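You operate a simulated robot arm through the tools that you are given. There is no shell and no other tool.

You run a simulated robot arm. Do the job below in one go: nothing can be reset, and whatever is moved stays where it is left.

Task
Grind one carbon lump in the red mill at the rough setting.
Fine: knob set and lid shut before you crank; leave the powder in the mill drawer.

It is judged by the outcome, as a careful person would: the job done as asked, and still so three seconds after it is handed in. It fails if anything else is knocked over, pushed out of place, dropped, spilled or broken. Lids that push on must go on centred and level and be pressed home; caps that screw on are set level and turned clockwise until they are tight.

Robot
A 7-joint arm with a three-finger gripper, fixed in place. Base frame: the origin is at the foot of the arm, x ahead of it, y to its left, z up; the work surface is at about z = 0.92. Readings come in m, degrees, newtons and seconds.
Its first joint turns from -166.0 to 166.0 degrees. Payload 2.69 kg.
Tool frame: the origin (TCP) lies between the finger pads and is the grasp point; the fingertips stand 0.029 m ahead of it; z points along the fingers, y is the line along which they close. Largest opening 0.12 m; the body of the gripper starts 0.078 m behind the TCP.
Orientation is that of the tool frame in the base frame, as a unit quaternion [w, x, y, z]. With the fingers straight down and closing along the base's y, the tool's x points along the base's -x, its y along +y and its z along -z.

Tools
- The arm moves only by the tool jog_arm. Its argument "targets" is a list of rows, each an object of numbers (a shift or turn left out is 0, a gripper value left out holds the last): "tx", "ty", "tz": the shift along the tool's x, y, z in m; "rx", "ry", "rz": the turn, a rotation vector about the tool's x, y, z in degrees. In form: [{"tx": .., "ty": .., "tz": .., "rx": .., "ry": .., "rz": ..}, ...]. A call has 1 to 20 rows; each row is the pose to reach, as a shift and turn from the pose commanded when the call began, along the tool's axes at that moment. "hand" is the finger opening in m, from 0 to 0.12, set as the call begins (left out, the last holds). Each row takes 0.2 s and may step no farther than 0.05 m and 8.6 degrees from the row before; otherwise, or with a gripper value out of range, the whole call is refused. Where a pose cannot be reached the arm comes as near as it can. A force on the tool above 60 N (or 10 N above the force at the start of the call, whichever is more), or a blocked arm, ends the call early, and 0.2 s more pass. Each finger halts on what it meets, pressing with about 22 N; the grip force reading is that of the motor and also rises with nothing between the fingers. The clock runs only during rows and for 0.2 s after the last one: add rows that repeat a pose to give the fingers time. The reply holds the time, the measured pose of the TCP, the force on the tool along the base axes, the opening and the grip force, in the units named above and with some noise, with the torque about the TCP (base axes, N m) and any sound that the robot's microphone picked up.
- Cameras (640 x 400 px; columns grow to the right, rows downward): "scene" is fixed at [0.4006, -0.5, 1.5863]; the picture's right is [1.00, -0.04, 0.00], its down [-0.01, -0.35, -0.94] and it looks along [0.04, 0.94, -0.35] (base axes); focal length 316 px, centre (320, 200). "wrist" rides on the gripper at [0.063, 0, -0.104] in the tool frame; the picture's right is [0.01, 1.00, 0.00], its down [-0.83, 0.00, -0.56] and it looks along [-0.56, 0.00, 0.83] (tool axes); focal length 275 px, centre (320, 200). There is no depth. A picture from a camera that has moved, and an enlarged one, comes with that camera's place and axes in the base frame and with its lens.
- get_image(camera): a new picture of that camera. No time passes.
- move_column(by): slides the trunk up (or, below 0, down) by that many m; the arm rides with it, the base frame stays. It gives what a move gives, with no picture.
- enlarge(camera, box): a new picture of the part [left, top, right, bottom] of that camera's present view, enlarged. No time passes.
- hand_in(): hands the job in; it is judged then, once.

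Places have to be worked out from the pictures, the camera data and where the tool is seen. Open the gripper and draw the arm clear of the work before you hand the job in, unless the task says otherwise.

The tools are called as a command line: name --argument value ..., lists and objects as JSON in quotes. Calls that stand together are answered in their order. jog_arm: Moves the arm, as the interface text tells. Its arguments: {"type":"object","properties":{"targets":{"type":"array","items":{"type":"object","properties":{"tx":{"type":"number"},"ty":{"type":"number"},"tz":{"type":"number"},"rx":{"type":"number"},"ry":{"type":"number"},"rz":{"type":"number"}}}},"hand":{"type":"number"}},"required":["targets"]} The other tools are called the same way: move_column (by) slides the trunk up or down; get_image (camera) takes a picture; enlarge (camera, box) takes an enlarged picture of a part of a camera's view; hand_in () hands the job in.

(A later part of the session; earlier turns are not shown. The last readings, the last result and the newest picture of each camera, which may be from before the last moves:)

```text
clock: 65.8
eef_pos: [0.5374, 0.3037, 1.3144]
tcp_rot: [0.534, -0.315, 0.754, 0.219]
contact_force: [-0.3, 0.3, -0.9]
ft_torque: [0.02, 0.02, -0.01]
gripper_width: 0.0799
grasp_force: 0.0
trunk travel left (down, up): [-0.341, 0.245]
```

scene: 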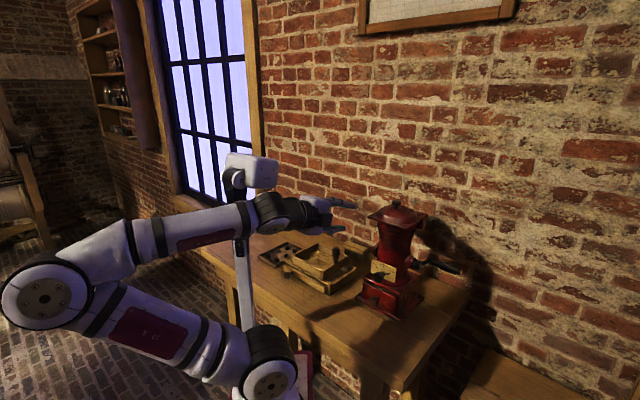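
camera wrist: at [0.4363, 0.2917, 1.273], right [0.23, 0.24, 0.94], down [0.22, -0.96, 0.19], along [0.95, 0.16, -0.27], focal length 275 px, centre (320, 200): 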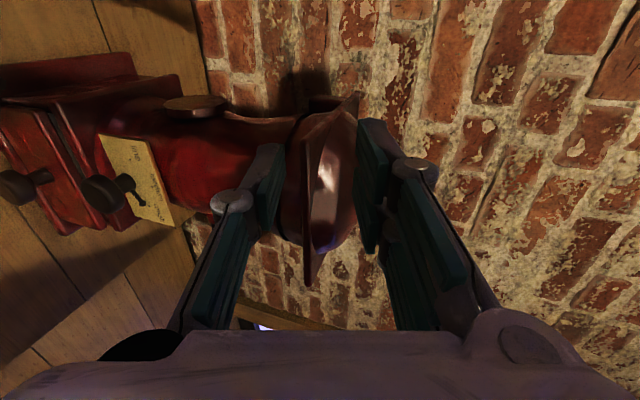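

Now tip the tool to 15° off vertical above the front of the lid, then raise the trunk to its original height.

jog_arm --targets '[{"tx": -0.001, "ty": -0.009, "tz": 0.003, "ry": 7.93}, {"tx": -0.002, "ty": -0.017, "tz": 0.007, "ry": 15.86}, {"tx": -0.003, "ty": -0.026, "tz": 0.01, "ry": 23.8}, {"tx": -0.005, "ty": -0.035, "tz": 0.013, "ry": 31.7}, {"tx": -0.006, "ty": -0.044, "tz": 0.017, "ry": 39.65}, {"tx": -0.007, "ty": -0.052, "tz": 0.02, "ry": 47.6}, {"tx": -0.008, "ty": -0.061, "tz": 0.0236, "ry": 55.5}]'

move_column --by 0.11

get_image --camera "wrist"

get_image --camera "scene"

```text
clock: 67.4
eef_pos: [0.5993, 0.2793, 1.3147]
tcp_rot: [0.12, -0.38, 0.916, 0.048]
contact_force: [-0.3, 0.0, 0.8]
ft_torque: [0.03, -0.01, -0.01]
gripper_width: 0.08
grasp_force: 0.1
trunk travel left (down, up): [-0.341, 0.245]
```

```text
clock: 68.8
eef_pos: [0.5985, 0.2779, 1.424]
tcp_rot: [0.12, -0.381, 0.915, 0.048]
contact_force: [0.2, -0.1, -0.8]
ft_torque: [0.0, 0.01, 0.0]
gripper_width: 0.0799
grasp_force: 0.0
trunk travel left (down, up): [-0.451, 0.135]
```

```text
taken
camera wrist: at [0.5368, 0.2159, 1.5082], right [-0.71, 0.7, 0.0], down [0.46, 0.47, 0.75], along [0.53, 0.53, -0.66], focal length 275 px, centre (320, 200)
```

wrist: 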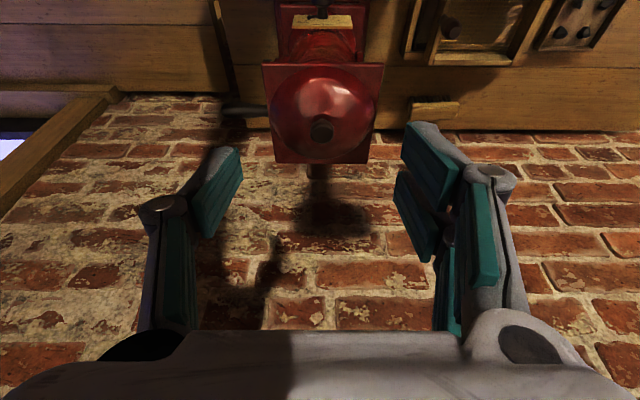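

```text
taken
```

scene: 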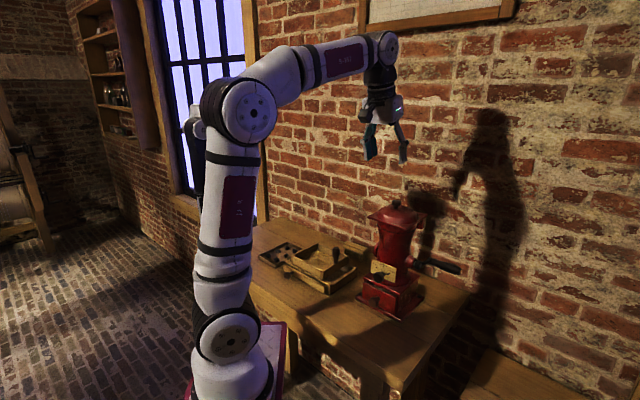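

Knob relocated at d≈0.706, s≈0.226. Moving to a point 5 cm back from it along the tool axis.

jog_arm --targets '[{"tx": -0.013, "tz": 0.04}, {"tx": -0.026, "tz": 0.08, "ty": 0.0009}, {"tx": -0.038, "tz": 0.12, "ty": 0.0009}]'

get_image --camera "wrist"

enlarge --camera "scene" --box '[350, 140, 450, 240]'

```text
clock: 69.6
eef_pos: [0.6467, 0.3291, 1.3176]
tcp_rot: [0.122, -0.381, 0.915, 0.048]
contact_force: [0.2, 0.6, -0.3]
ft_torque: [0.05, -0.01, -0.01]
gripper_width: 0.0798
grasp_force: 0.0
trunk travel left (down, up): [-0.451, 0.135]
```

```text
taken
camera wrist: at [0.5844, 0.266, 1.4028], right [-0.71, 0.7, 0.0], down [0.46, 0.47, 0.75], along [0.53, 0.53, -0.66], focal length 275 px, centre (320, 200)
```

wrist: 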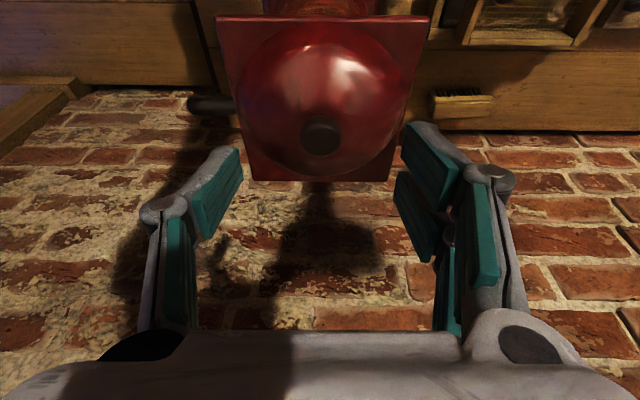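

```text
4.00 times, centred on (400, 190) of scene
camera zoom: at [0.4006, -0.5, 1.5863], right [1.0, -0.04, 0.0], down [-0.01, -0.35, -0.94], along [0.04, 0.94, -0.35], focal length 1264 px, centre (0, 240)
```

zoom: 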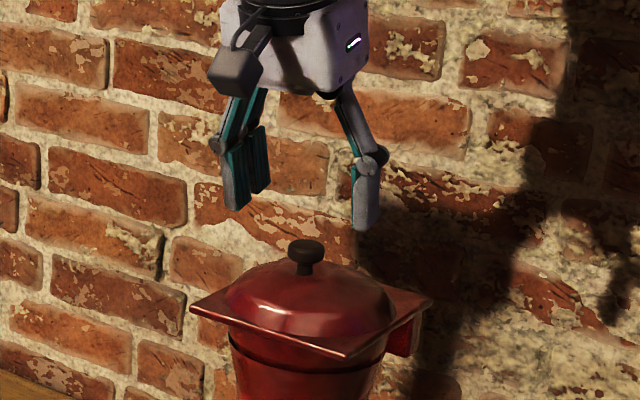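

Centred on the knob. Descending 49 mm so that the fingertips flank the cap.

jog_arm --targets '[{"tz": 0.017}, {"tz": 0.034}, {"tz": 0.049}]'

enlarge --camera "scene" --box '[350, 170, 450, 240]'

get_image --camera "wrist"

```text
clock: 70.4
eef_pos: [0.6567, 0.3359, 1.2711]
tcp_rot: [0.12, -0.38, 0.916, 0.049]
contact_force: [-0.3, 0.0, -0.2]
ft_torque: [-0.03, -0.03, 0.02]
gripper_width: 0.0797
grasp_force: 0.0
trunk travel left (down, up): [-0.451, 0.135]
```

```text
5.71 times, centred on (400, 205) of scene
camera zoom: at [0.4006, -0.5, 1.5863], right [1.0, -0.04, 0.0], down [-0.01, -0.35, -0.94], along [0.04, 0.94, -0.35], focal length 1806 px, centre (-137, 171)
```

zoom: 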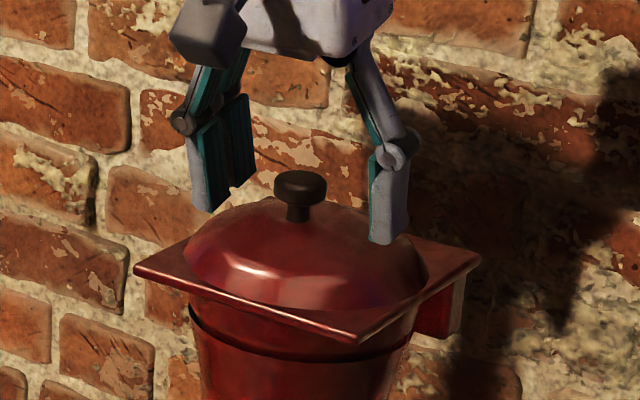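

```text
taken
camera wrist: at [0.5933, 0.2734, 1.3554], right [-0.71, 0.7, -0.01], down [0.46, 0.47, 0.75], along [0.53, 0.53, -0.66], focal length 275 px, centre (320, 200)
```

wrist: 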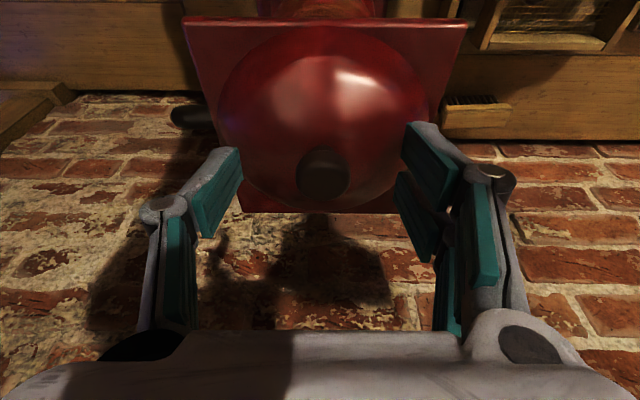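

The fingers stand either side of the knob cap. Closing.

jog_arm --hand 0.0 --targets '[{}, {}, {}]'

enlarge --camera "scene" --box '[350, 170, 450, 240]'

```text
clock: 71.2
eef_pos: [0.6535, 0.3367, 1.2728]
tcp_rot: [0.122, -0.381, 0.915, 0.05]
contact_force: [-8.2, 1.1, 18.5]
ft_torque: [0.07, 0.1, -0.06]
gripper_width: 0.0239
grasp_force: 45.1
trunk travel left (down, up): [-0.451, 0.135]
```

```text
5.71 times, centred on (400, 205) of scene
camera zoom: at [0.4006, -0.5, 1.5863], right [1.0, -0.04, 0.0], down [-0.01, -0.35, -0.94], along [0.04, 0.94, -0.35], focal length 1806 px, centre (-137, 171)
```

zoom: 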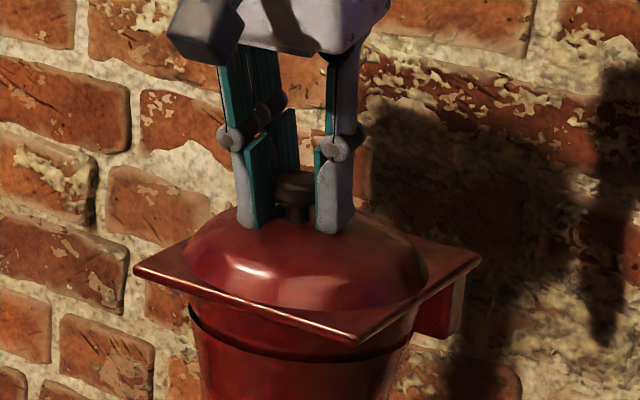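

Gripped on the cap (24 mm). Now a small test: 6° along the expected hinge arc, reading forces.

jog_arm --targets '[{"tx": -0.0021, "tz": -0.0025}, {"tx": -0.0042, "tz": -0.0048}, {"tx": -0.0063, "tz": -0.0072}, {"tx": -0.0063, "tz": -0.0072}]'

enlarge --camera "scene" --box '[350, 170, 450, 240]'

```text
clock: 72.2
eef_pos: [0.6568, 0.3386, 1.2793]
tcp_rot: [0.12, -0.381, 0.916, 0.048]
contact_force: [-18.2, 3.2, -12.1]
ft_torque: [-0.99, 1.1, -0.01]
gripper_width: 0.024
grasp_force: 44.9
trunk travel left (down, up): [-0.451, 0.135]
```

```text
5.71 times, centred on (400, 205) of scene
camera zoom: at [0.4006, -0.5, 1.5863], right [1.0, -0.04, 0.0], down [-0.01, -0.35, -0.94], along [0.04, 0.94, -0.35], focal length 1806 px, centre (-137, 171)
```

zoom: 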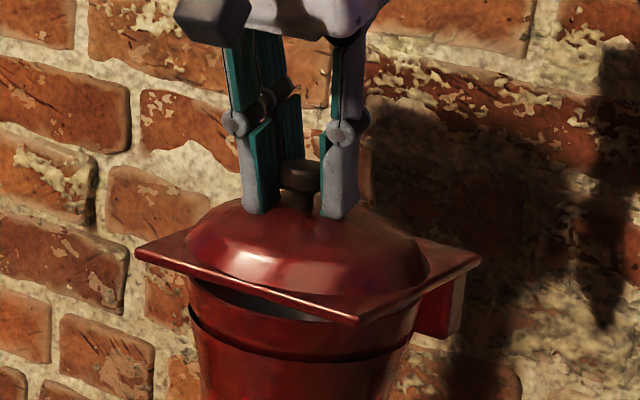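

The lid lifts and pivots at the back: it is hinged. The load is mostly its weight, with little radial mismatch, so my hinge estimate holds. Continuing to about 20°.

jog_arm --targets '[{"tx": -0.004, "tz": -0.0032, "ty": 0.0005}, {"tx": -0.0082, "tz": -0.0063, "ty": 0.001}, {"tx": -0.0127, "tz": -0.009, "ty": 0.001}, {"tx": -0.0171, "tz": -0.0116, "ty": 0.001}, {"tx": -0.0171, "tz": -0.0116, "ty": 0.001}]'

enlarge --camera "scene" --box '[350, 170, 450, 240]'

```text
clock: 73.4
eef_pos: [0.6654, 0.3482, 1.2954]
tcp_rot: [0.121, -0.381, 0.915, 0.049]
contact_force: [-16.7, -3.7, -4.7]
ft_torque: [-0.97, 1.07, -0.06]
gripper_width: 0.0244
grasp_force: 45.1
trunk travel left (down, up): [-0.451, 0.135]
```

```text
5.71 times, centred on (400, 205) of scene
camera zoom: at [0.4006, -0.5, 1.5863], right [1.0, -0.04, 0.0], down [-0.01, -0.35, -0.94], along [0.04, 0.94, -0.35], focal length 1806 px, centre (-137, 171)
```

zoom: 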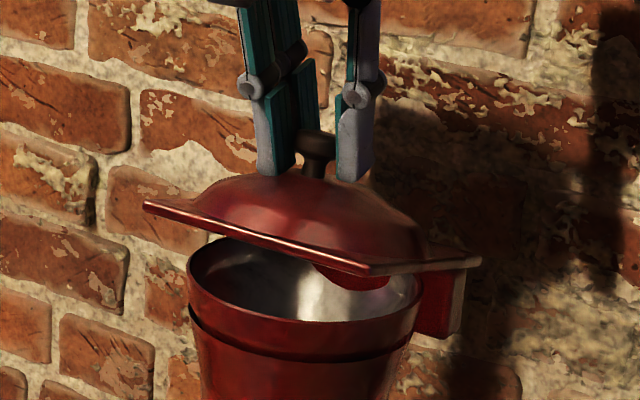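

Smooth so far and the hopper is visible. Continuing the arc to about 50°.

jog_arm --targets '[{"tx": -0.0047, "tz": -0.0022, "ty": 0.0006}, {"tx": -0.0095, "tz": -0.0042, "ty": 0.0006}, {"tx": -0.0152, "tz": -0.006, "ty": 0.0006}, {"tx": -0.0209, "tz": -0.0075, "ty": 0.0006}, {"tx": -0.0268, "tz": -0.0085, "ty": 0.0006}, {"tx": -0.0326, "tz": -0.0092, "ty": 0.0006}, {"tx": -0.0378, "tz": -0.0094, "ty": 0.0006}, {"tx": -0.043, "tz": -0.0093, "ty": 0.0006}, {"tx": -0.043, "tz": -0.0093, "ty": 0.0006}]'

enlarge --camera "scene" --box '[350, 150, 450, 240]'

```text
clock: 75.4
eef_pos: [0.695, 0.3771, 1.315]
tcp_rot: [0.123, -0.38, 0.915, 0.049]
contact_force: [-2.9, -9.4, 5.6]
ft_torque: [-0.73, 0.41, -0.02]
gripper_width: 0.0242
grasp_force: 44.8
trunk travel left (down, up): [-0.451, 0.135]
```

```text
4.44 times, centred on (400, 195) of scene
camera zoom: at [0.4006, -0.5, 1.5863], right [1.0, -0.04, 0.0], down [-0.01, -0.35, -0.94], along [0.04, 0.94, -0.35], focal length 1405 px, centre (-36, 222)
```

zoom: 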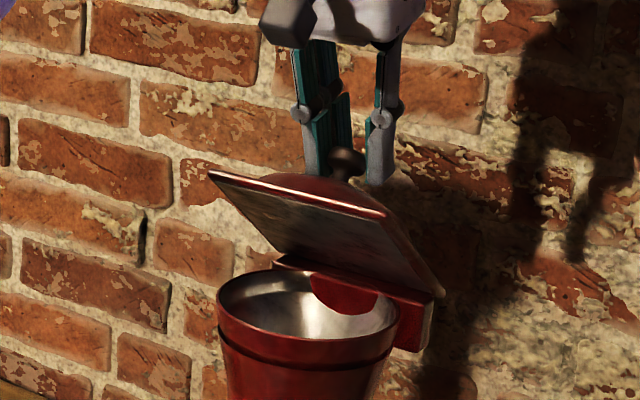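

Going well, with low forces. Continuing to about 74°.

jog_arm --targets '[{"tx": -0.0058, "tz": 0.0007}, {"tx": -0.0117, "tz": 0.0014}, {"tx": -0.0174, "tz": 0.0027}, {"tx": -0.0231, "tz": 0.0044}, {"tx": -0.0286, "tz": 0.0065}, {"tx": -0.034, "tz": 0.009}, {"tx": -0.034, "tz": 0.009}]'

enlarge --camera "scene" --box '[350, 150, 450, 240]'

get_image --camera "wrist"

```text
clock: 77.0
eef_pos: [0.7107, 0.4101, 1.3183]
tcp_rot: [0.119, -0.385, 0.914, 0.054]
contact_force: [-34.5, 31.5, 8.5]
ft_torque: [0.21, 0.61, -0.93]
gripper_width: 0.0002
grasp_force: 28.4
trunk travel left (down, up): [-0.451, 0.135]
```

```text
4.44 times, centred on (400, 195) of scene
camera zoom: at [0.4006, -0.5, 1.5863], right [1.0, -0.04, 0.0], down [-0.01, -0.35, -0.94], along [0.04, 0.94, -0.35], focal length 1405 px, centre (-36, 222)
```

zoom: 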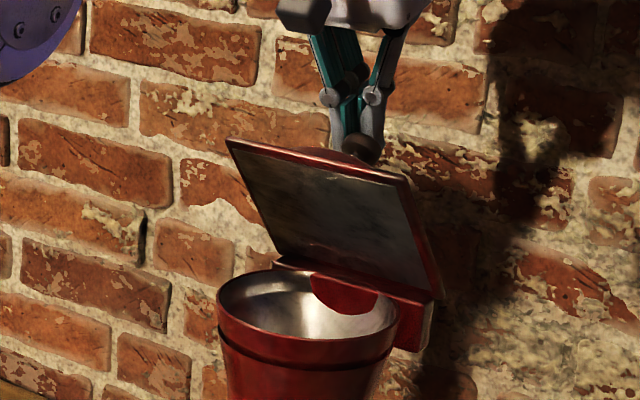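

```text
taken
camera wrist: at [0.6501, 0.3466, 1.4012], right [-0.72, 0.69, 0.01], down [0.46, 0.47, 0.75], along [0.52, 0.54, -0.66], focal length 275 px, centre (320, 200)
```

wrist: 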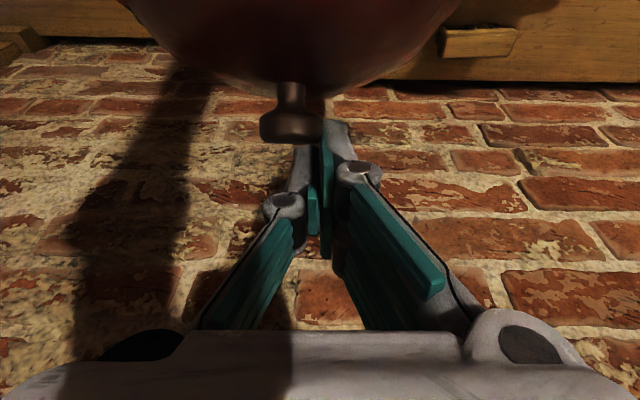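

The fingers slipped off the cap sideways and closed, but they're pressed against the knob's side (about 46 N), and friction is holding the lid at about 68°. Only a little more angle is needed to pass the balance point, so I'll carry on along the arc with that side pressure.

jog_arm --targets '[{"tx": -0.004, "tz": 0.002}, {"tx": -0.008, "tz": 0.0039}, {"tx": -0.0118, "tz": 0.0062}, {"tx": -0.0155, "tz": 0.0086}, {"tx": -0.019, "tz": 0.0113}, {"tx": -0.0225, "tz": 0.014}]'

enlarge --camera "scene" --box '[350, 150, 450, 240]'

get_image --camera "wrist"

```text
clock: 78.4
eef_pos: [0.7367, 0.4189, 1.3062]
tcp_rot: [0.121, -0.38, 0.916, 0.048]
contact_force: [-0.6, 0.2, -0.3]
ft_torque: [-0.01, 0.04, 0.04]
gripper_width: 0.0
grasp_force: 28.8
trunk travel left (down, up): [-0.451, 0.135]
```

```text
4.44 times, centred on (400, 195) of scene
camera zoom: at [0.4006, -0.5, 1.5863], right [1.0, -0.04, 0.0], down [-0.01, -0.35, -0.94], along [0.04, 0.94, -0.35], focal length 1405 px, centre (-36, 222)
```

zoom: 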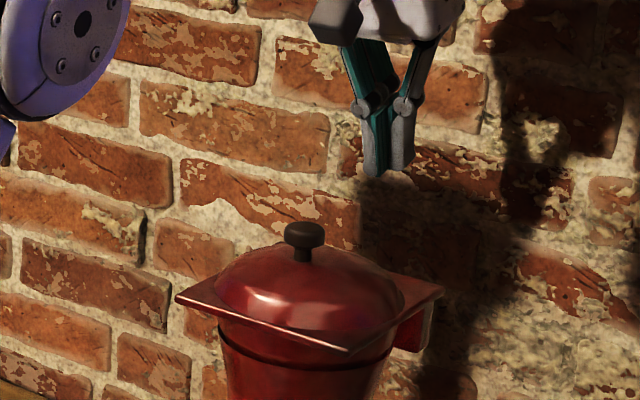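

```text
taken
camera wrist: at [0.674, 0.3567, 1.3911], right [-0.71, 0.7, -0.01], down [0.46, 0.47, 0.75], along [0.53, 0.53, -0.66], focal length 275 px, centre (320, 200)
```

wrist: 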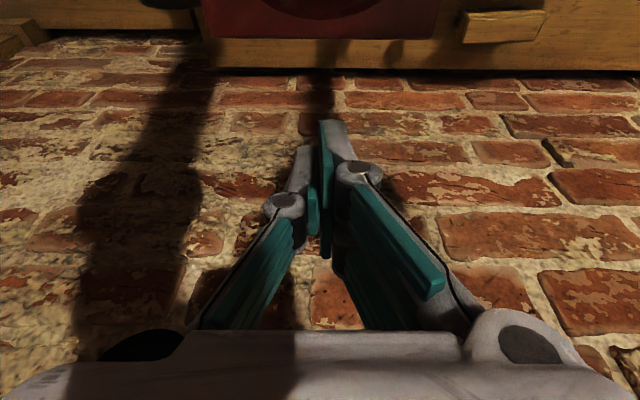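

The lid slipped free and dropped shut again; nothing looks damaged or moved. Fitting the readings puts the hinge at d≈0.772, z≈1.224, radius 0.074. The grip failed from the twisting between pads and cap, so this time I'll start tilted 45° and let the tool rotate with the lid.

jog_arm --hand 0.08 --targets '[{"tx": 0.0199, "tz": -0.0416}, {"tx": 0.0559, "tz": -0.0616, "ry": -8}, {"tx": 0.0959, "tz": -0.0671, "ry": -16}, {"tx": 0.1349, "tz": -0.0569, "ry": -24}, {"tx": 0.1561, "tz": -0.0419, "ry": -30}]'

get_image --camera "wrist"

enlarge --camera "scene" --box '[350, 170, 450, 240]'

```text
clock: 79.6
eef_pos: [0.6233, 0.3054, 1.3086]
tcp_rot: [0.355, -0.355, 0.853, 0.144]
contact_force: [-0.4, 0.0, -0.2]
ft_torque: [0.0, 0.02, -0.03]
gripper_width: 0.0799
grasp_force: 0.1
trunk travel left (down, up): [-0.451, 0.135]
```

```text
taken
camera wrist: at [0.5395, 0.2221, 1.3379], right [-0.71, 0.7, -0.01], down [0.13, 0.14, 0.98], along [0.69, 0.7, -0.19], focal length 275 px, centre (320, 200)
```

wrist: 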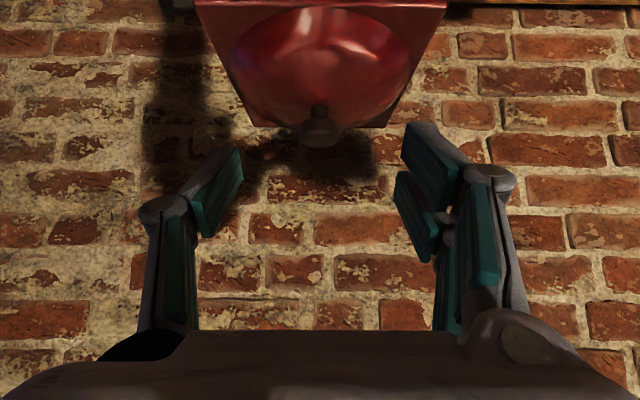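

```text
5.71 times, centred on (400, 205) of scene
camera zoom: at [0.4006, -0.5, 1.5863], right [1.0, -0.04, 0.0], down [-0.01, -0.35, -0.94], along [0.04, 0.94, -0.35], focal length 1806 px, centre (-137, 171)
```

zoom: 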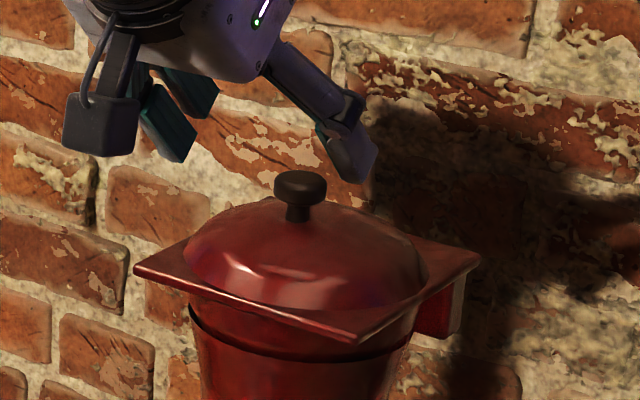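

Knob centred in the view. Advancing to the cap at 45°.

jog_arm --targets '[{"tx": 0.001, "tz": 0.018}, {"tx": 0.0025, "tz": 0.036}, {"tx": 0.0035, "tz": 0.0515}]'

enlarge --camera "scene" --box '[350, 170, 450, 240]'

get_image --camera "wrist"

```text
clock: 80.4
eef_pos: [0.6462, 0.3297, 1.2685]
tcp_rot: [0.354, -0.355, 0.853, 0.145]
contact_force: [0.7, 0.1, 0.0]
ft_torque: [0.01, -0.01, 0.01]
gripper_width: 0.0799
grasp_force: 0.1
trunk travel left (down, up): [-0.451, 0.135]
```

```text
5.71 times, centred on (400, 205) of scene
camera zoom: at [0.4006, -0.5, 1.5863], right [1.0, -0.04, 0.0], down [-0.01, -0.35, -0.94], along [0.04, 0.94, -0.35], focal length 1806 px, centre (-137, 171)
```

zoom: 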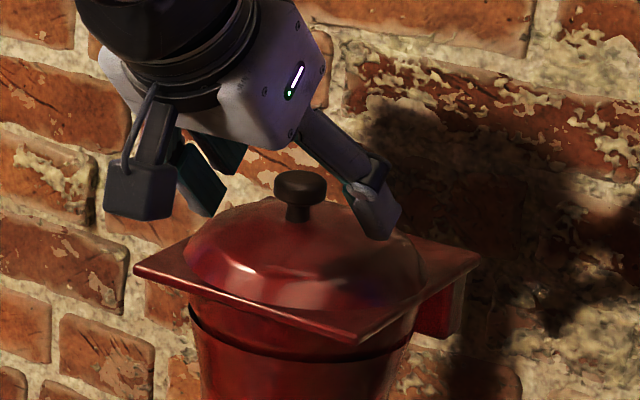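

```text
taken
camera wrist: at [0.5627, 0.2458, 1.2991], right [-0.71, 0.7, -0.01], down [0.13, 0.14, 0.98], along [0.69, 0.7, -0.2], focal length 275 px, centre (320, 200)
```

wrist: 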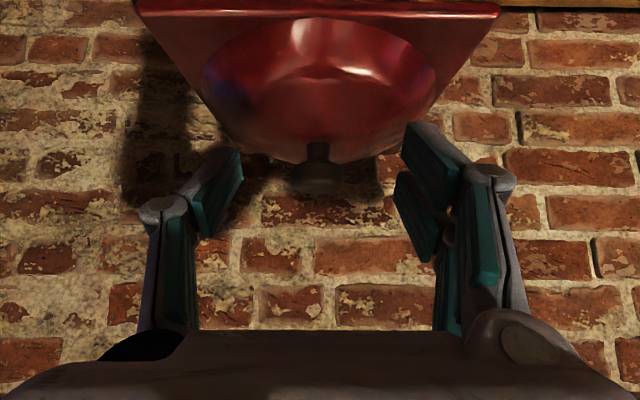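

Good alignment. Closing on the cap.

jog_arm --hand 0.0 --targets '[{}, {}, {}]'

enlarge --camera "scene" --box '[350, 170, 450, 240]'

enlarge --camera "wrist" --box '[220, 100, 420, 230]'

```text
clock: 81.2
eef_pos: [0.6399, 0.3352, 1.2727]
tcp_rot: [0.353, -0.358, 0.852, 0.147]
contact_force: [-38.0, 20.2, 18.4]
ft_torque: [1.77, 2.23, 0.02]
gripper_width: 0.0424
grasp_force: 44.9
trunk travel left (down, up): [-0.451, 0.135]
```

```text
5.71 times, centred on (400, 205) of scene
camera zoom: at [0.4006, -0.5, 1.5863], right [1.0, -0.04, 0.0], down [-0.01, -0.35, -0.94], along [0.04, 0.94, -0.35], focal length 1806 px, centre (-137, 171)
```

zoom: 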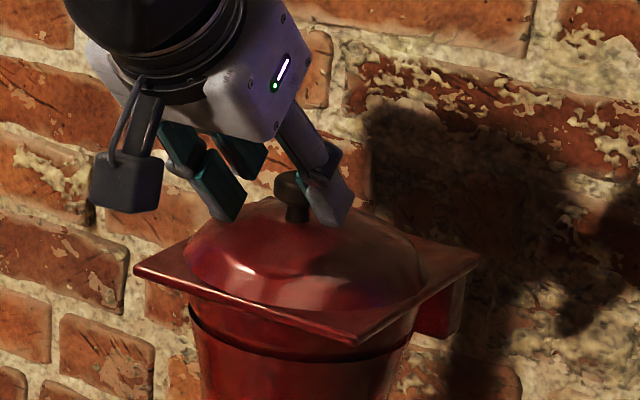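

```text
3.08 times, centred on (320, 165) of wrist
camera zoom: at [0.5575, 0.2501, 1.3012], right [-0.72, 0.7, -0.01], down [0.13, 0.14, 0.98], along [0.69, 0.7, -0.19], focal length 847 px, centre (320, 308)
```

zoom: 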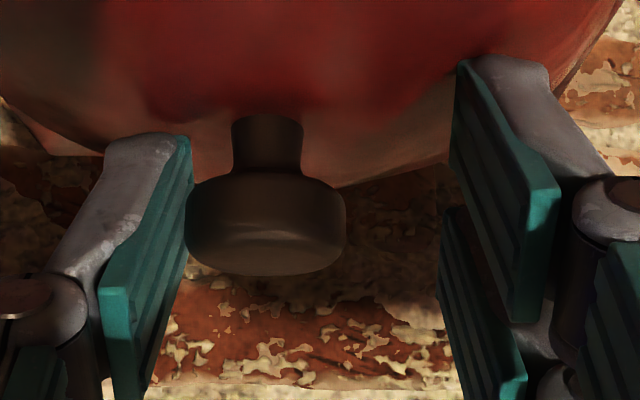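

One fingertip is catching on the dome before both pads meet the cap. I'll open, back off about 8 mm along the tool axis and close again higher on the cap.

jog_arm --hand 0.08 --targets '[{}, {}, {"tz": -0.004}, {"tz": -0.008}]'

jog_arm --hand 0.0 --targets '[{"ty": -0.001}, {"ty": -0.001}, {"ty": -0.001}]'

enlarge --camera "scene" --box '[350, 170, 450, 240]'

enlarge --camera "wrist" --box '[220, 100, 420, 230]'

```text
clock: 82.2
eef_pos: [0.6423, 0.3244, 1.2747]
tcp_rot: [0.353, -0.356, 0.853, 0.145]
contact_force: [0.5, -0.1, -0.7]
ft_torque: [0.02, -0.01, 0.04]
gripper_width: 0.0802
grasp_force: 0.0
trunk travel left (down, up): [-0.451, 0.135]
```

```text
clock: 83.0
eef_pos: [0.6429, 0.3246, 1.2766]
tcp_rot: [0.355, -0.354, 0.853, 0.145]
contact_force: [-8.1, -3.4, 9.6]
ft_torque: [0.16, 0.14, 0.06]
gripper_width: 0.0249
grasp_force: 44.8
trunk travel left (down, up): [-0.451, 0.135]
```

```text
5.71 times, centred on (400, 205) of scene
camera zoom: at [0.4006, -0.5, 1.5863], right [1.0, -0.04, 0.0], down [-0.01, -0.35, -0.94], along [0.04, 0.94, -0.35], focal length 1806 px, centre (-137, 171)
```

zoom: 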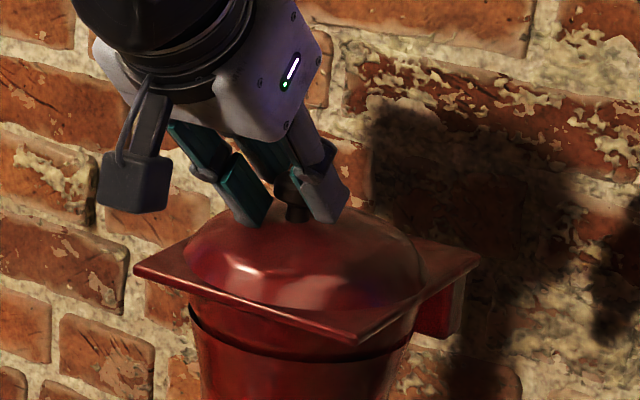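

```text
3.08 times, centred on (320, 165) of wrist
camera zoom: at [0.559, 0.2405, 1.3048], right [-0.71, 0.7, -0.01], down [0.13, 0.14, 0.98], along [0.69, 0.7, -0.19], focal length 847 px, centre (320, 308)
```

zoom: 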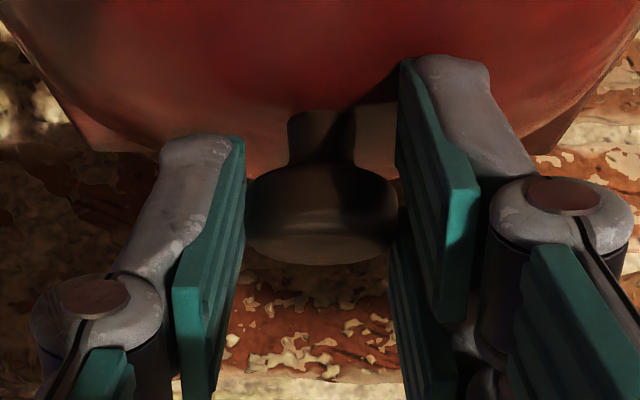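

Now both pads hold the cap squarely (25 mm). Starting the arc with the tool rotating along, to about 20°.

jog_arm --targets '[{"tx": -0.0036, "tz": -0.001, "ry": 1}, {"tx": -0.0072, "tz": -0.0018, "ry": 1.95}, {"tx": -0.0145, "tz": -0.0033, "ry": 3.9}, {"tx": -0.0219, "tz": -0.0039, "ry": 5.85}, {"tx": -0.0294, "tz": -0.0042, "ry": 7.8}, {"tx": -0.0294, "tz": -0.0042, "ry": 7.8}]'

enlarge --camera "scene" --box '[350, 160, 450, 240]'

enlarge --camera "wrist" --box '[220, 100, 420, 230]'

```text
clock: 84.4
eef_pos: [0.6557, 0.3372, 1.297]
tcp_rot: [0.292, -0.364, 0.876, 0.12]
contact_force: [-5.8, 4.4, -16.6]
ft_torque: [-0.97, 0.98, 0.11]
gripper_width: 0.0241
grasp_force: 45.3
trunk travel left (down, up): [-0.451, 0.135]
```

```text
5.00 times, centred on (400, 200) of scene
camera zoom: at [0.4006, -0.5, 1.5863], right [1.0, -0.04, 0.0], down [-0.01, -0.35, -0.94], along [0.04, 0.94, -0.35], focal length 1580 px, centre (-80, 200)
```

zoom: 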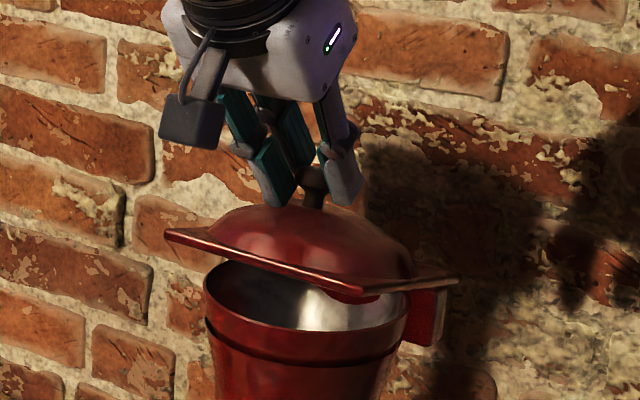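

```text
3.08 times, centred on (320, 165) of wrist
camera zoom: at [0.5771, 0.2579, 1.3426], right [-0.71, 0.7, -0.01], down [0.23, 0.24, 0.94], along [0.66, 0.67, -0.33], focal length 847 px, centre (320, 308)
```

zoom: 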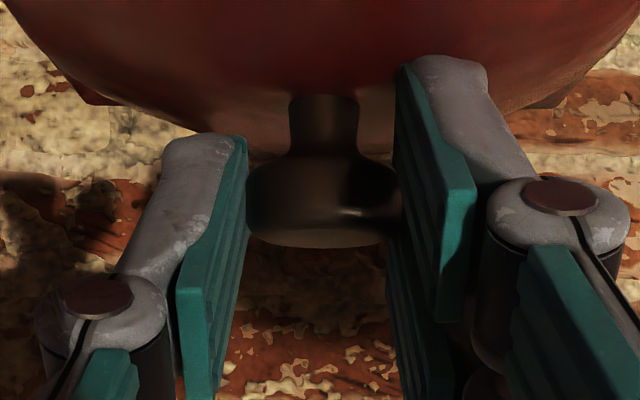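

Holding well at 20° with the pads tracking the cap. Continuing to about 50°.

jog_arm --targets '[{"tx": -0.0075, "tz": -0.0003, "ry": 1.95}, {"tx": -0.015, "tz": -0.0006, "ry": 3.9}, {"tx": -0.0224, "tz": 0.0003, "ry": 5.85}, {"tx": -0.0298, "tz": 0.0013, "ry": 7.8}, {"tx": -0.037, "tz": 0.0034, "ry": 9.75}, {"tx": -0.0442, "tz": 0.0055, "ry": 11.7}, {"tx": -0.0442, "tz": 0.0055, "ry": 11.7}]'

enlarge --camera "scene" --box '[350, 160, 450, 240]'

enlarge --camera "wrist" --box '[220, 100, 420, 230]'

```text
clock: 86.0
eef_pos: [0.6825, 0.3645, 1.3198]
tcp_rot: [0.204, -0.374, 0.901, 0.083]
contact_force: [-9.8, -6.4, -5.8]
ft_torque: [-1.1, 0.83, 0.07]
gripper_width: 0.0238
grasp_force: 45.1
trunk travel left (down, up): [-0.451, 0.135]
```

```text
5.00 times, centred on (400, 200) of scene
camera zoom: at [0.4006, -0.5, 1.5863], right [1.0, -0.04, 0.0], down [-0.01, -0.35, -0.94], along [0.04, 0.94, -0.35], focal length 1580 px, centre (-80, 200)
```

zoom: 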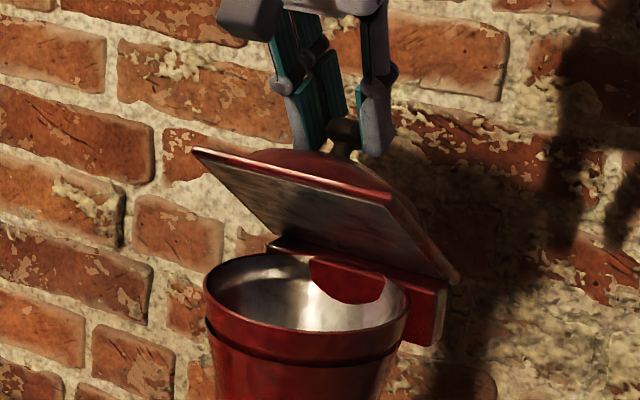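

```text
3.08 times, centred on (320, 165) of wrist
camera zoom: at [0.6103, 0.2914, 1.3876], right [-0.71, 0.7, -0.01], down [0.36, 0.37, 0.86], along [0.61, 0.61, -0.51], focal length 847 px, centre (320, 308)
```

zoom: 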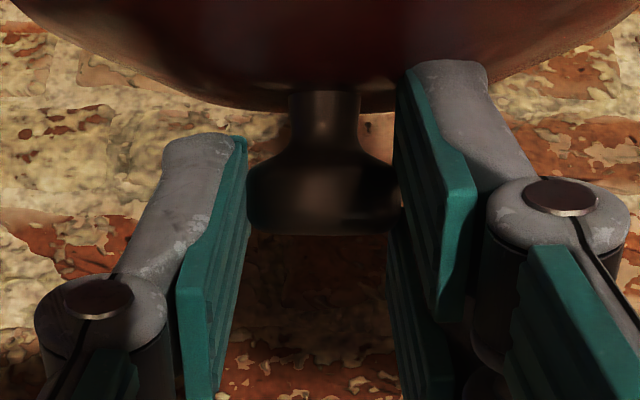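

Very good. Continuing to about 70°.

jog_arm --targets '[{"tx": -0.0073, "tz": 0.0016, "ry": 1.95}, {"tx": -0.0145, "tz": 0.0036, "ry": 3.9}, {"tx": -0.0214, "tz": 0.0063, "ry": 5.85}, {"tx": -0.0282, "tz": 0.0094, "ry": 7.8}, {"tx": -0.0282, "tz": 0.0094, "ry": 7.8}]'

enlarge --camera "scene" --box '[350, 160, 450, 240]'

enlarge --camera "wrist" --box '[220, 100, 420, 230]'

```text
clock: 87.2
eef_pos: [0.7032, 0.3853, 1.3271]
tcp_rot: [0.145, -0.379, 0.912, 0.058]
contact_force: [-8.8, -3.5, 26.3]
ft_torque: [-0.36, 0.48, 0.03]
gripper_width: 0.0239
grasp_force: 44.8
trunk travel left (down, up): [-0.451, 0.135]
```

```text
5.00 times, centred on (400, 200) of scene
camera zoom: at [0.4006, -0.5, 1.5863], right [1.0, -0.04, 0.0], down [-0.01, -0.35, -0.94], along [0.04, 0.94, -0.35], focal length 1580 px, centre (-80, 200)
```

zoom: 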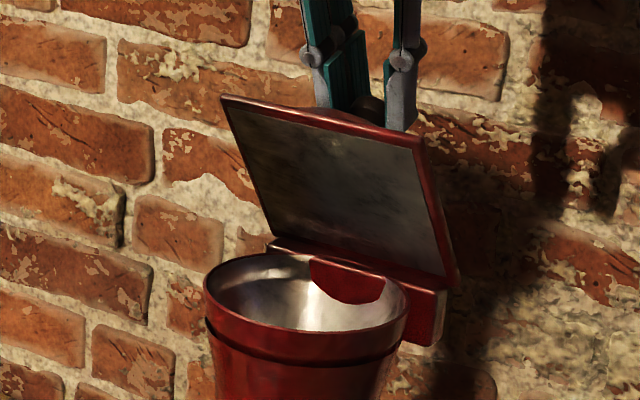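

```text
3.08 times, centred on (320, 165) of wrist
camera zoom: at [0.6382, 0.3195, 1.4071], right [-0.71, 0.7, -0.01], down [0.43, 0.44, 0.79], along [0.56, 0.56, -0.62], focal length 847 px, centre (320, 308)
```

zoom: 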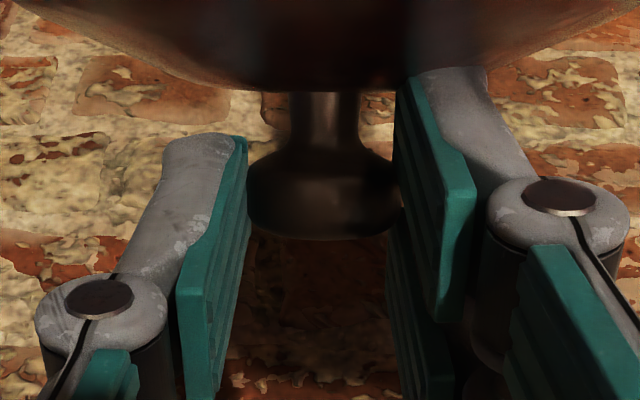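

Still firmly held at about 70°. There's a slight upward push (true radius a bit larger), so I'll add 3 mm outward and carry on past vertical to about 95°.

jog_arm --targets '[{"tx": -0.0084, "tz": 0.0004, "ry": 1.95}, {"tx": -0.0151, "tz": 0.0037, "ry": 3.9}, {"tx": -0.0215, "tz": 0.0076, "ry": 5.85}, {"tx": -0.0276, "tz": 0.0121, "ry": 7.8}, {"tx": -0.0332, "tz": 0.0171, "ry": 9.75}, {"tx": -0.0332, "tz": 0.0171, "ry": 9.75}]'

enlarge --camera "scene" --box '[350, 160, 450, 240]'

enlarge --camera "wrist" --box '[220, 100, 420, 230]'

```text
clock: 88.6
eef_pos: [0.7291, 0.4104, 1.3222]
tcp_rot: [0.068, -0.383, 0.921, 0.027]
contact_force: [1.6, 6.4, 41.6]
ft_torque: [-0.06, 0.47, -0.19]
gripper_width: 0.0236
grasp_force: 44.9
trunk travel left (down, up): [-0.451, 0.135]
```

```text
5.00 times, centred on (400, 200) of scene
camera zoom: at [0.4006, -0.5, 1.5863], right [1.0, -0.04, 0.0], down [-0.01, -0.35, -0.94], along [0.04, 0.94, -0.35], focal length 1580 px, centre (-80, 200)
```

zoom: 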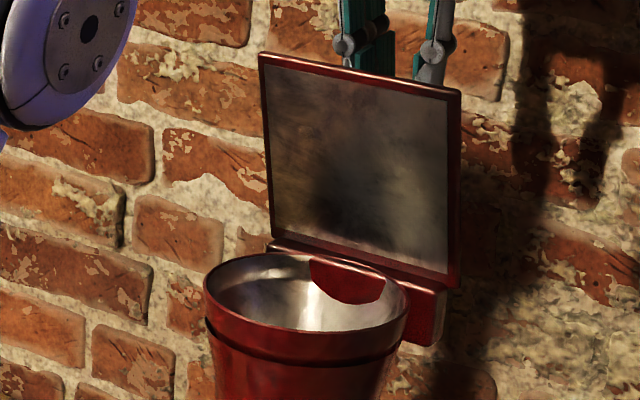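

```text
3.08 times, centred on (320, 165) of wrist
camera zoom: at [0.6742, 0.3557, 1.4164], right [-0.71, 0.7, 0.0], down [0.52, 0.53, 0.67], along [0.47, 0.48, -0.74], focal length 847 px, centre (320, 308)
```

zoom: 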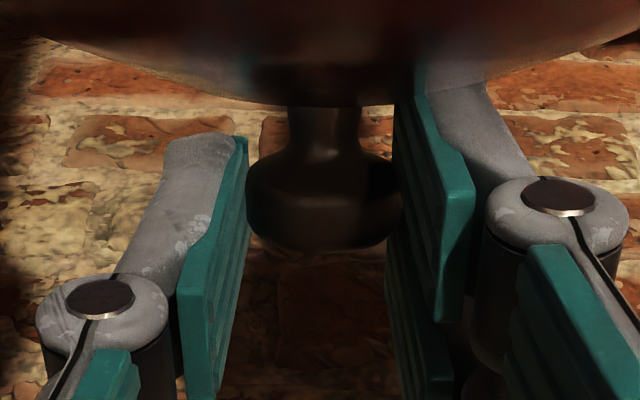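

The lid stands at about vertical. I'll push it 10 mm further back without lowering, which also relieves the upward load.

jog_arm --targets '[{"tx": -0.005, "tz": -0.001}, {"tx": -0.01, "tz": 0.0004}, {"tx": -0.014, "tz": 0.001}]'

enlarge --camera "scene" --box '[350, 160, 450, 240]'

enlarge --camera "wrist" --box '[220, 100, 420, 230]'

```text
clock: 89.4
eef_pos: [0.7389, 0.4206, 1.3168]
tcp_rot: [0.059, -0.383, 0.922, 0.023]
contact_force: [-17.5, -7.8, -5.3]
ft_torque: [-1.38, 1.04, 0.03]
gripper_width: 0.0239
grasp_force: 44.5
trunk travel left (down, up): [-0.451, 0.135]
```

```text
5.00 times, centred on (400, 200) of scene
camera zoom: at [0.4006, -0.5, 1.5863], right [1.0, -0.04, 0.0], down [-0.01, -0.35, -0.94], along [0.04, 0.94, -0.35], focal length 1580 px, centre (-80, 200)
```

zoom: 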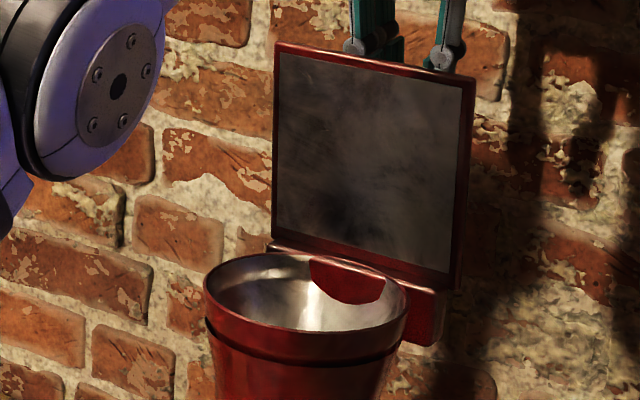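

```text
3.08 times, centred on (320, 165) of wrist
camera zoom: at [0.685, 0.3663, 1.4119], right [-0.71, 0.7, 0.0], down [0.53, 0.54, 0.66], along [0.46, 0.47, -0.75], focal length 847 px, centre (320, 308)
```

zoom: 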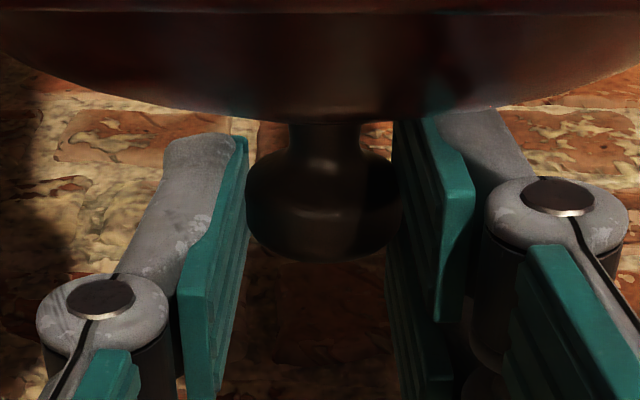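

The lid is at roughly 90°. I'll rotate a little further with it, another 10 mm back and down along the arc, before testing release.

jog_arm --targets '[{"tx": -0.0045, "tz": 0.003, "ry": 2}, {"tx": -0.0091, "tz": 0.0065, "ry": 4}, {"tx": -0.0135, "tz": 0.01, "ry": 6}]'

enlarge --camera "scene" --box '[350, 160, 450, 240]'

```text
clock: 90.0
eef_pos: [0.736, 0.4183, 1.3152]
tcp_rot: [0.056, -0.381, 0.923, 0.02]
contact_force: [-0.1, 0.7, 3.8]
ft_torque: [0.09, 0.22, -0.31]
gripper_width: 0.0236
grasp_force: 44.4
out of reach, approached as far as the arm can: row 1, 2
trunk travel left (down, up): [-0.451, 0.135]
stopped in row 2: the force on the tool passed its limit at 81 N (the readings are from after the stop); the commanded pose is now the measured one
```

```text
5.00 times, centred on (400, 200) of scene
camera zoom: at [0.4006, -0.5, 1.5863], right [1.0, -0.04, 0.0], down [-0.01, -0.35, -0.94], along [0.04, 0.94, -0.35], focal length 1580 px, centre (-80, 200)
```

zoom: 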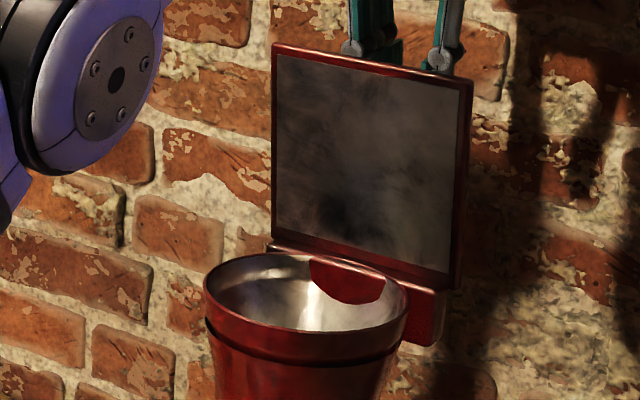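

This is the arm's reach limit, and the lid is at or just past vertical. The balance point should be near 83°, so I'll release and see whether it stays back.

jog_arm --hand 0.06 --targets '[{}, {}, {}]'

enlarge --camera "scene" --box '[350, 160, 450, 240]'

get_image --camera "wrist"

```text
clock: 90.8
eef_pos: [0.7373, 0.4189, 1.3162]
tcp_rot: [0.057, -0.381, 0.923, 0.019]
contact_force: [0.2, -0.2, -0.8]
ft_torque: [0.0, -0.02, -0.01]
gripper_width: 0.0599
grasp_force: 0.0
trunk travel left (down, up): [-0.451, 0.135]
```

```text
5.00 times, centred on (400, 200) of scene
camera zoom: at [0.4006, -0.5, 1.5863], right [1.0, -0.04, 0.0], down [-0.01, -0.35, -0.94], along [0.04, 0.94, -0.35], focal length 1580 px, centre (-80, 200)
```

zoom: 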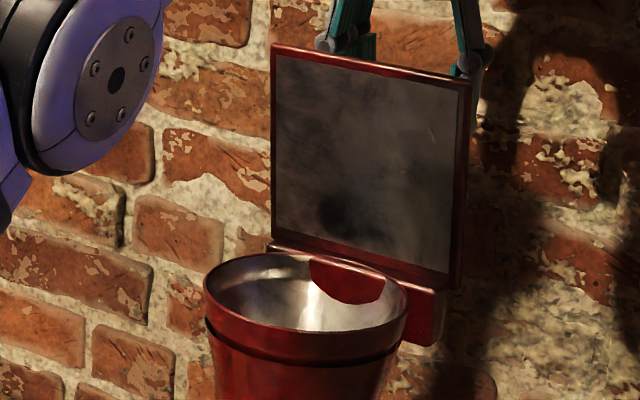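

```text
taken
camera wrist: at [0.6837, 0.3658, 1.4112], right [-0.71, 0.71, -0.01], down [0.53, 0.54, 0.65], along [0.46, 0.46, -0.76], focal length 275 px, centre (320, 200)
```

wrist: 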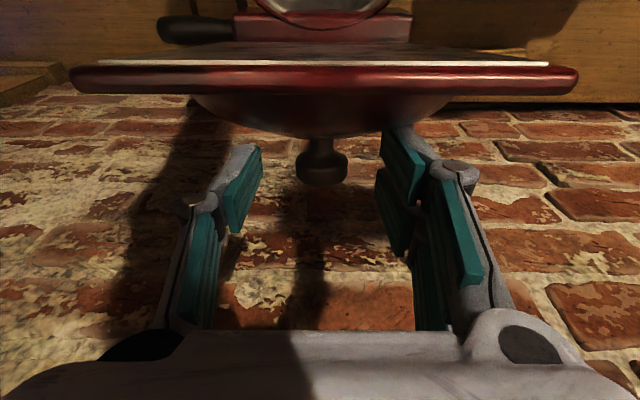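

The lid stays open by itself. Now I'll withdraw upward from behind it, tilting the tool forward so that the wrist stays within reach and clears the lid's top edge.

jog_arm --targets '[{"tx": -0.0002, "tz": -0.014, "ry": -2}, {"tx": -0.0002, "tz": -0.0275, "ry": -4}, {"tx": 0.001, "tz": -0.04, "ry": -7.5}, {"tx": 0.0022, "tz": -0.052, "ry": -11}, {"tx": 0.004, "tz": -0.064, "ry": -14.5}, {"tx": 0.0056, "tz": -0.0763, "ry": -18}]'

enlarge --camera "scene" --box '[350, 130, 450, 230]'

```text
clock: 92.2
eef_pos: [0.7268, 0.4092, 1.3889]
tcp_rot: [0.199, -0.374, 0.902, 0.079]
contact_force: [0.2, 0.1, -0.1]
ft_torque: [-0.01, 0.0, 0.03]
gripper_width: 0.0598
grasp_force: 0.1
trunk travel left (down, up): [-0.451, 0.135]
```

```text
4.00 times, centred on (400, 180) of scene
camera zoom: at [0.4006, -0.5, 1.5863], right [1.0, -0.04, 0.0], down [-0.01, -0.35, -0.94], along [0.04, 0.94, -0.35], focal length 1264 px, centre (0, 280)
```

zoom: 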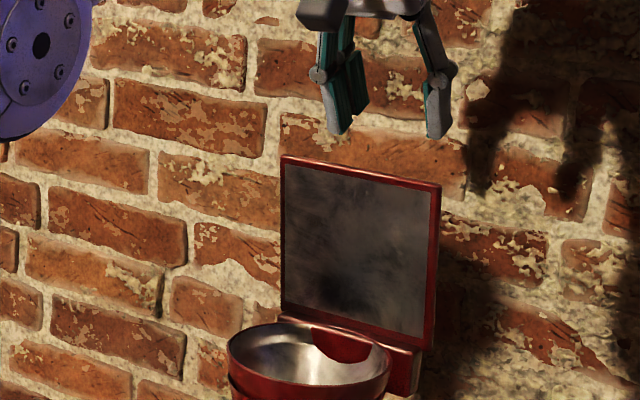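

Clear of the lid, which remains open. Moving back from the mill, then across to the lump tray at a safe height, restoring the tool to vertical.

jog_arm --hand 0.08 --targets '[{"tx": 0.03, "tz": -0.025}, {"tx": 0.068, "tz": -0.05, "ry": 5}, {"tx": 0.105, "tz": -0.073, "ry": 10}, {"tx": 0.14, "tz": -0.095, "ry": 17}, {"tx": 0.1716, "tz": -0.1131, "ry": 25}]'

get_image --camera "scene"

```text
clock: 93.4
eef_pos: [0.5869, 0.2633, 1.4218]
tcp_rot: [-0.001, -0.381, 0.924, -0.004]
contact_force: [-0.3, 0.1, 0.4]
ft_torque: [0.0, 0.01, -0.01]
gripper_width: 0.08
grasp_force: 0.0
trunk travel left (down, up): [-0.451, 0.135]
```

```text
taken
```

scene: 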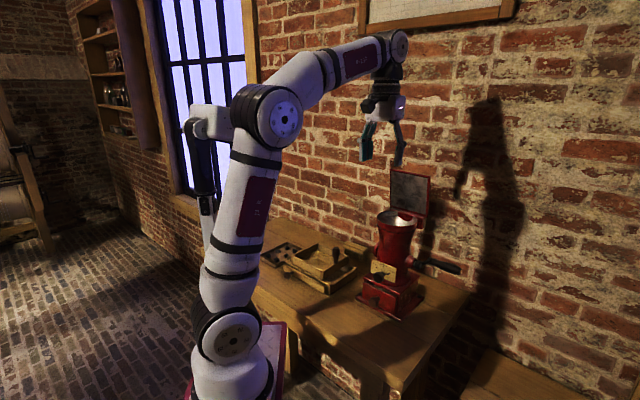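

Now across to above the tray.

jog_arm --targets '[{"ty": 0.043, "tz": 0.01}, {"ty": 0.086, "tz": 0.025}, {"ty": 0.129, "tz": 0.042}, {"ty": 0.172, "tz": 0.06}, {"ty": 0.215, "tz": 0.078}, {"ty": 0.258, "tz": 0.096}, {"ty": 0.301, "tz": 0.114}, {"ty": 0.344, "tz": 0.132}, {"ty": 0.387, "tz": 0.15}, {"ty": 0.43, "tz": 0.17}]'

get_image --camera "wrist"

get_image --camera "scene"

```text
clock: 95.6
eef_pos: [0.2879, 0.5682, 1.2454]
tcp_rot: [0.0, -0.377, 0.926, -0.004]
contact_force: [0.0, -0.6, 0.5]
ft_torque: [0.09, 0.03, -0.02]
gripper_width: 0.0801
grasp_force: 0.1
trunk travel left (down, up): [-0.451, 0.135]
```

```text
taken
camera wrist: at [0.2431, 0.5245, 1.3509], right [-0.7, 0.71, -0.01], down [0.59, 0.59, 0.55], along [0.4, 0.38, -0.83], focal length 275 px, centre (320, 200)
```

wrist: 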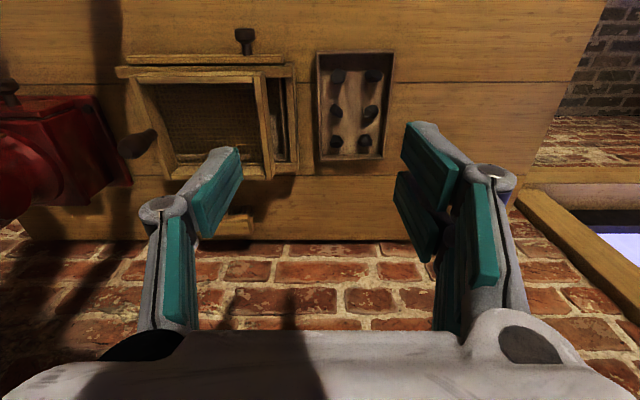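

```text
taken
```

scene: 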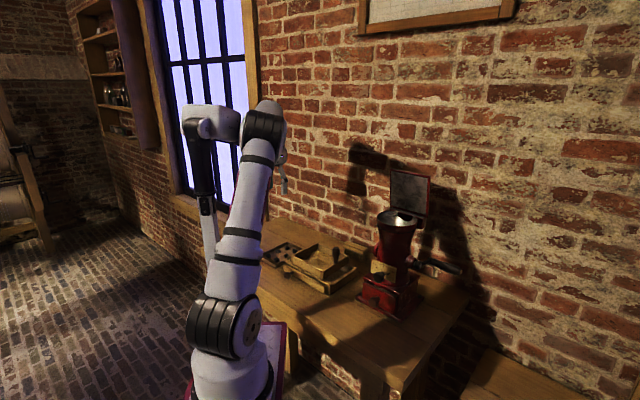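

I can see all six lumps. I'd take the middle one of the outer column, closing the fingers along the tray's long direction where there is most room. Zooming in on it first.

enlarge --camera "wrist" --box '[300, 40, 410, 170]'

```text
3.08 times, centred on (355, 105) of wrist
camera zoom: at [0.2431, 0.5245, 1.3509], right [-0.7, 0.71, -0.01], down [0.59, 0.59, 0.55], along [0.4, 0.38, -0.83], focal length 847 px, centre (212, 492)
```

zoom: 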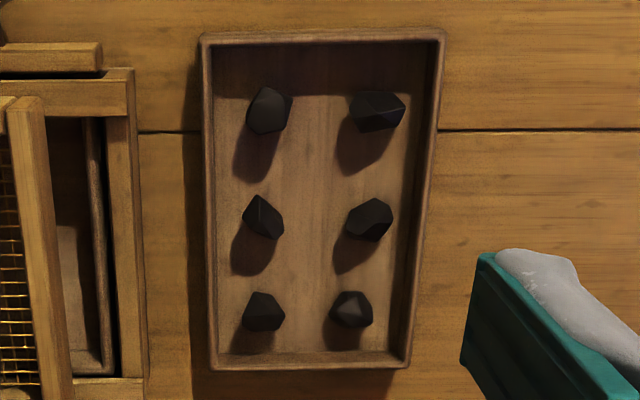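

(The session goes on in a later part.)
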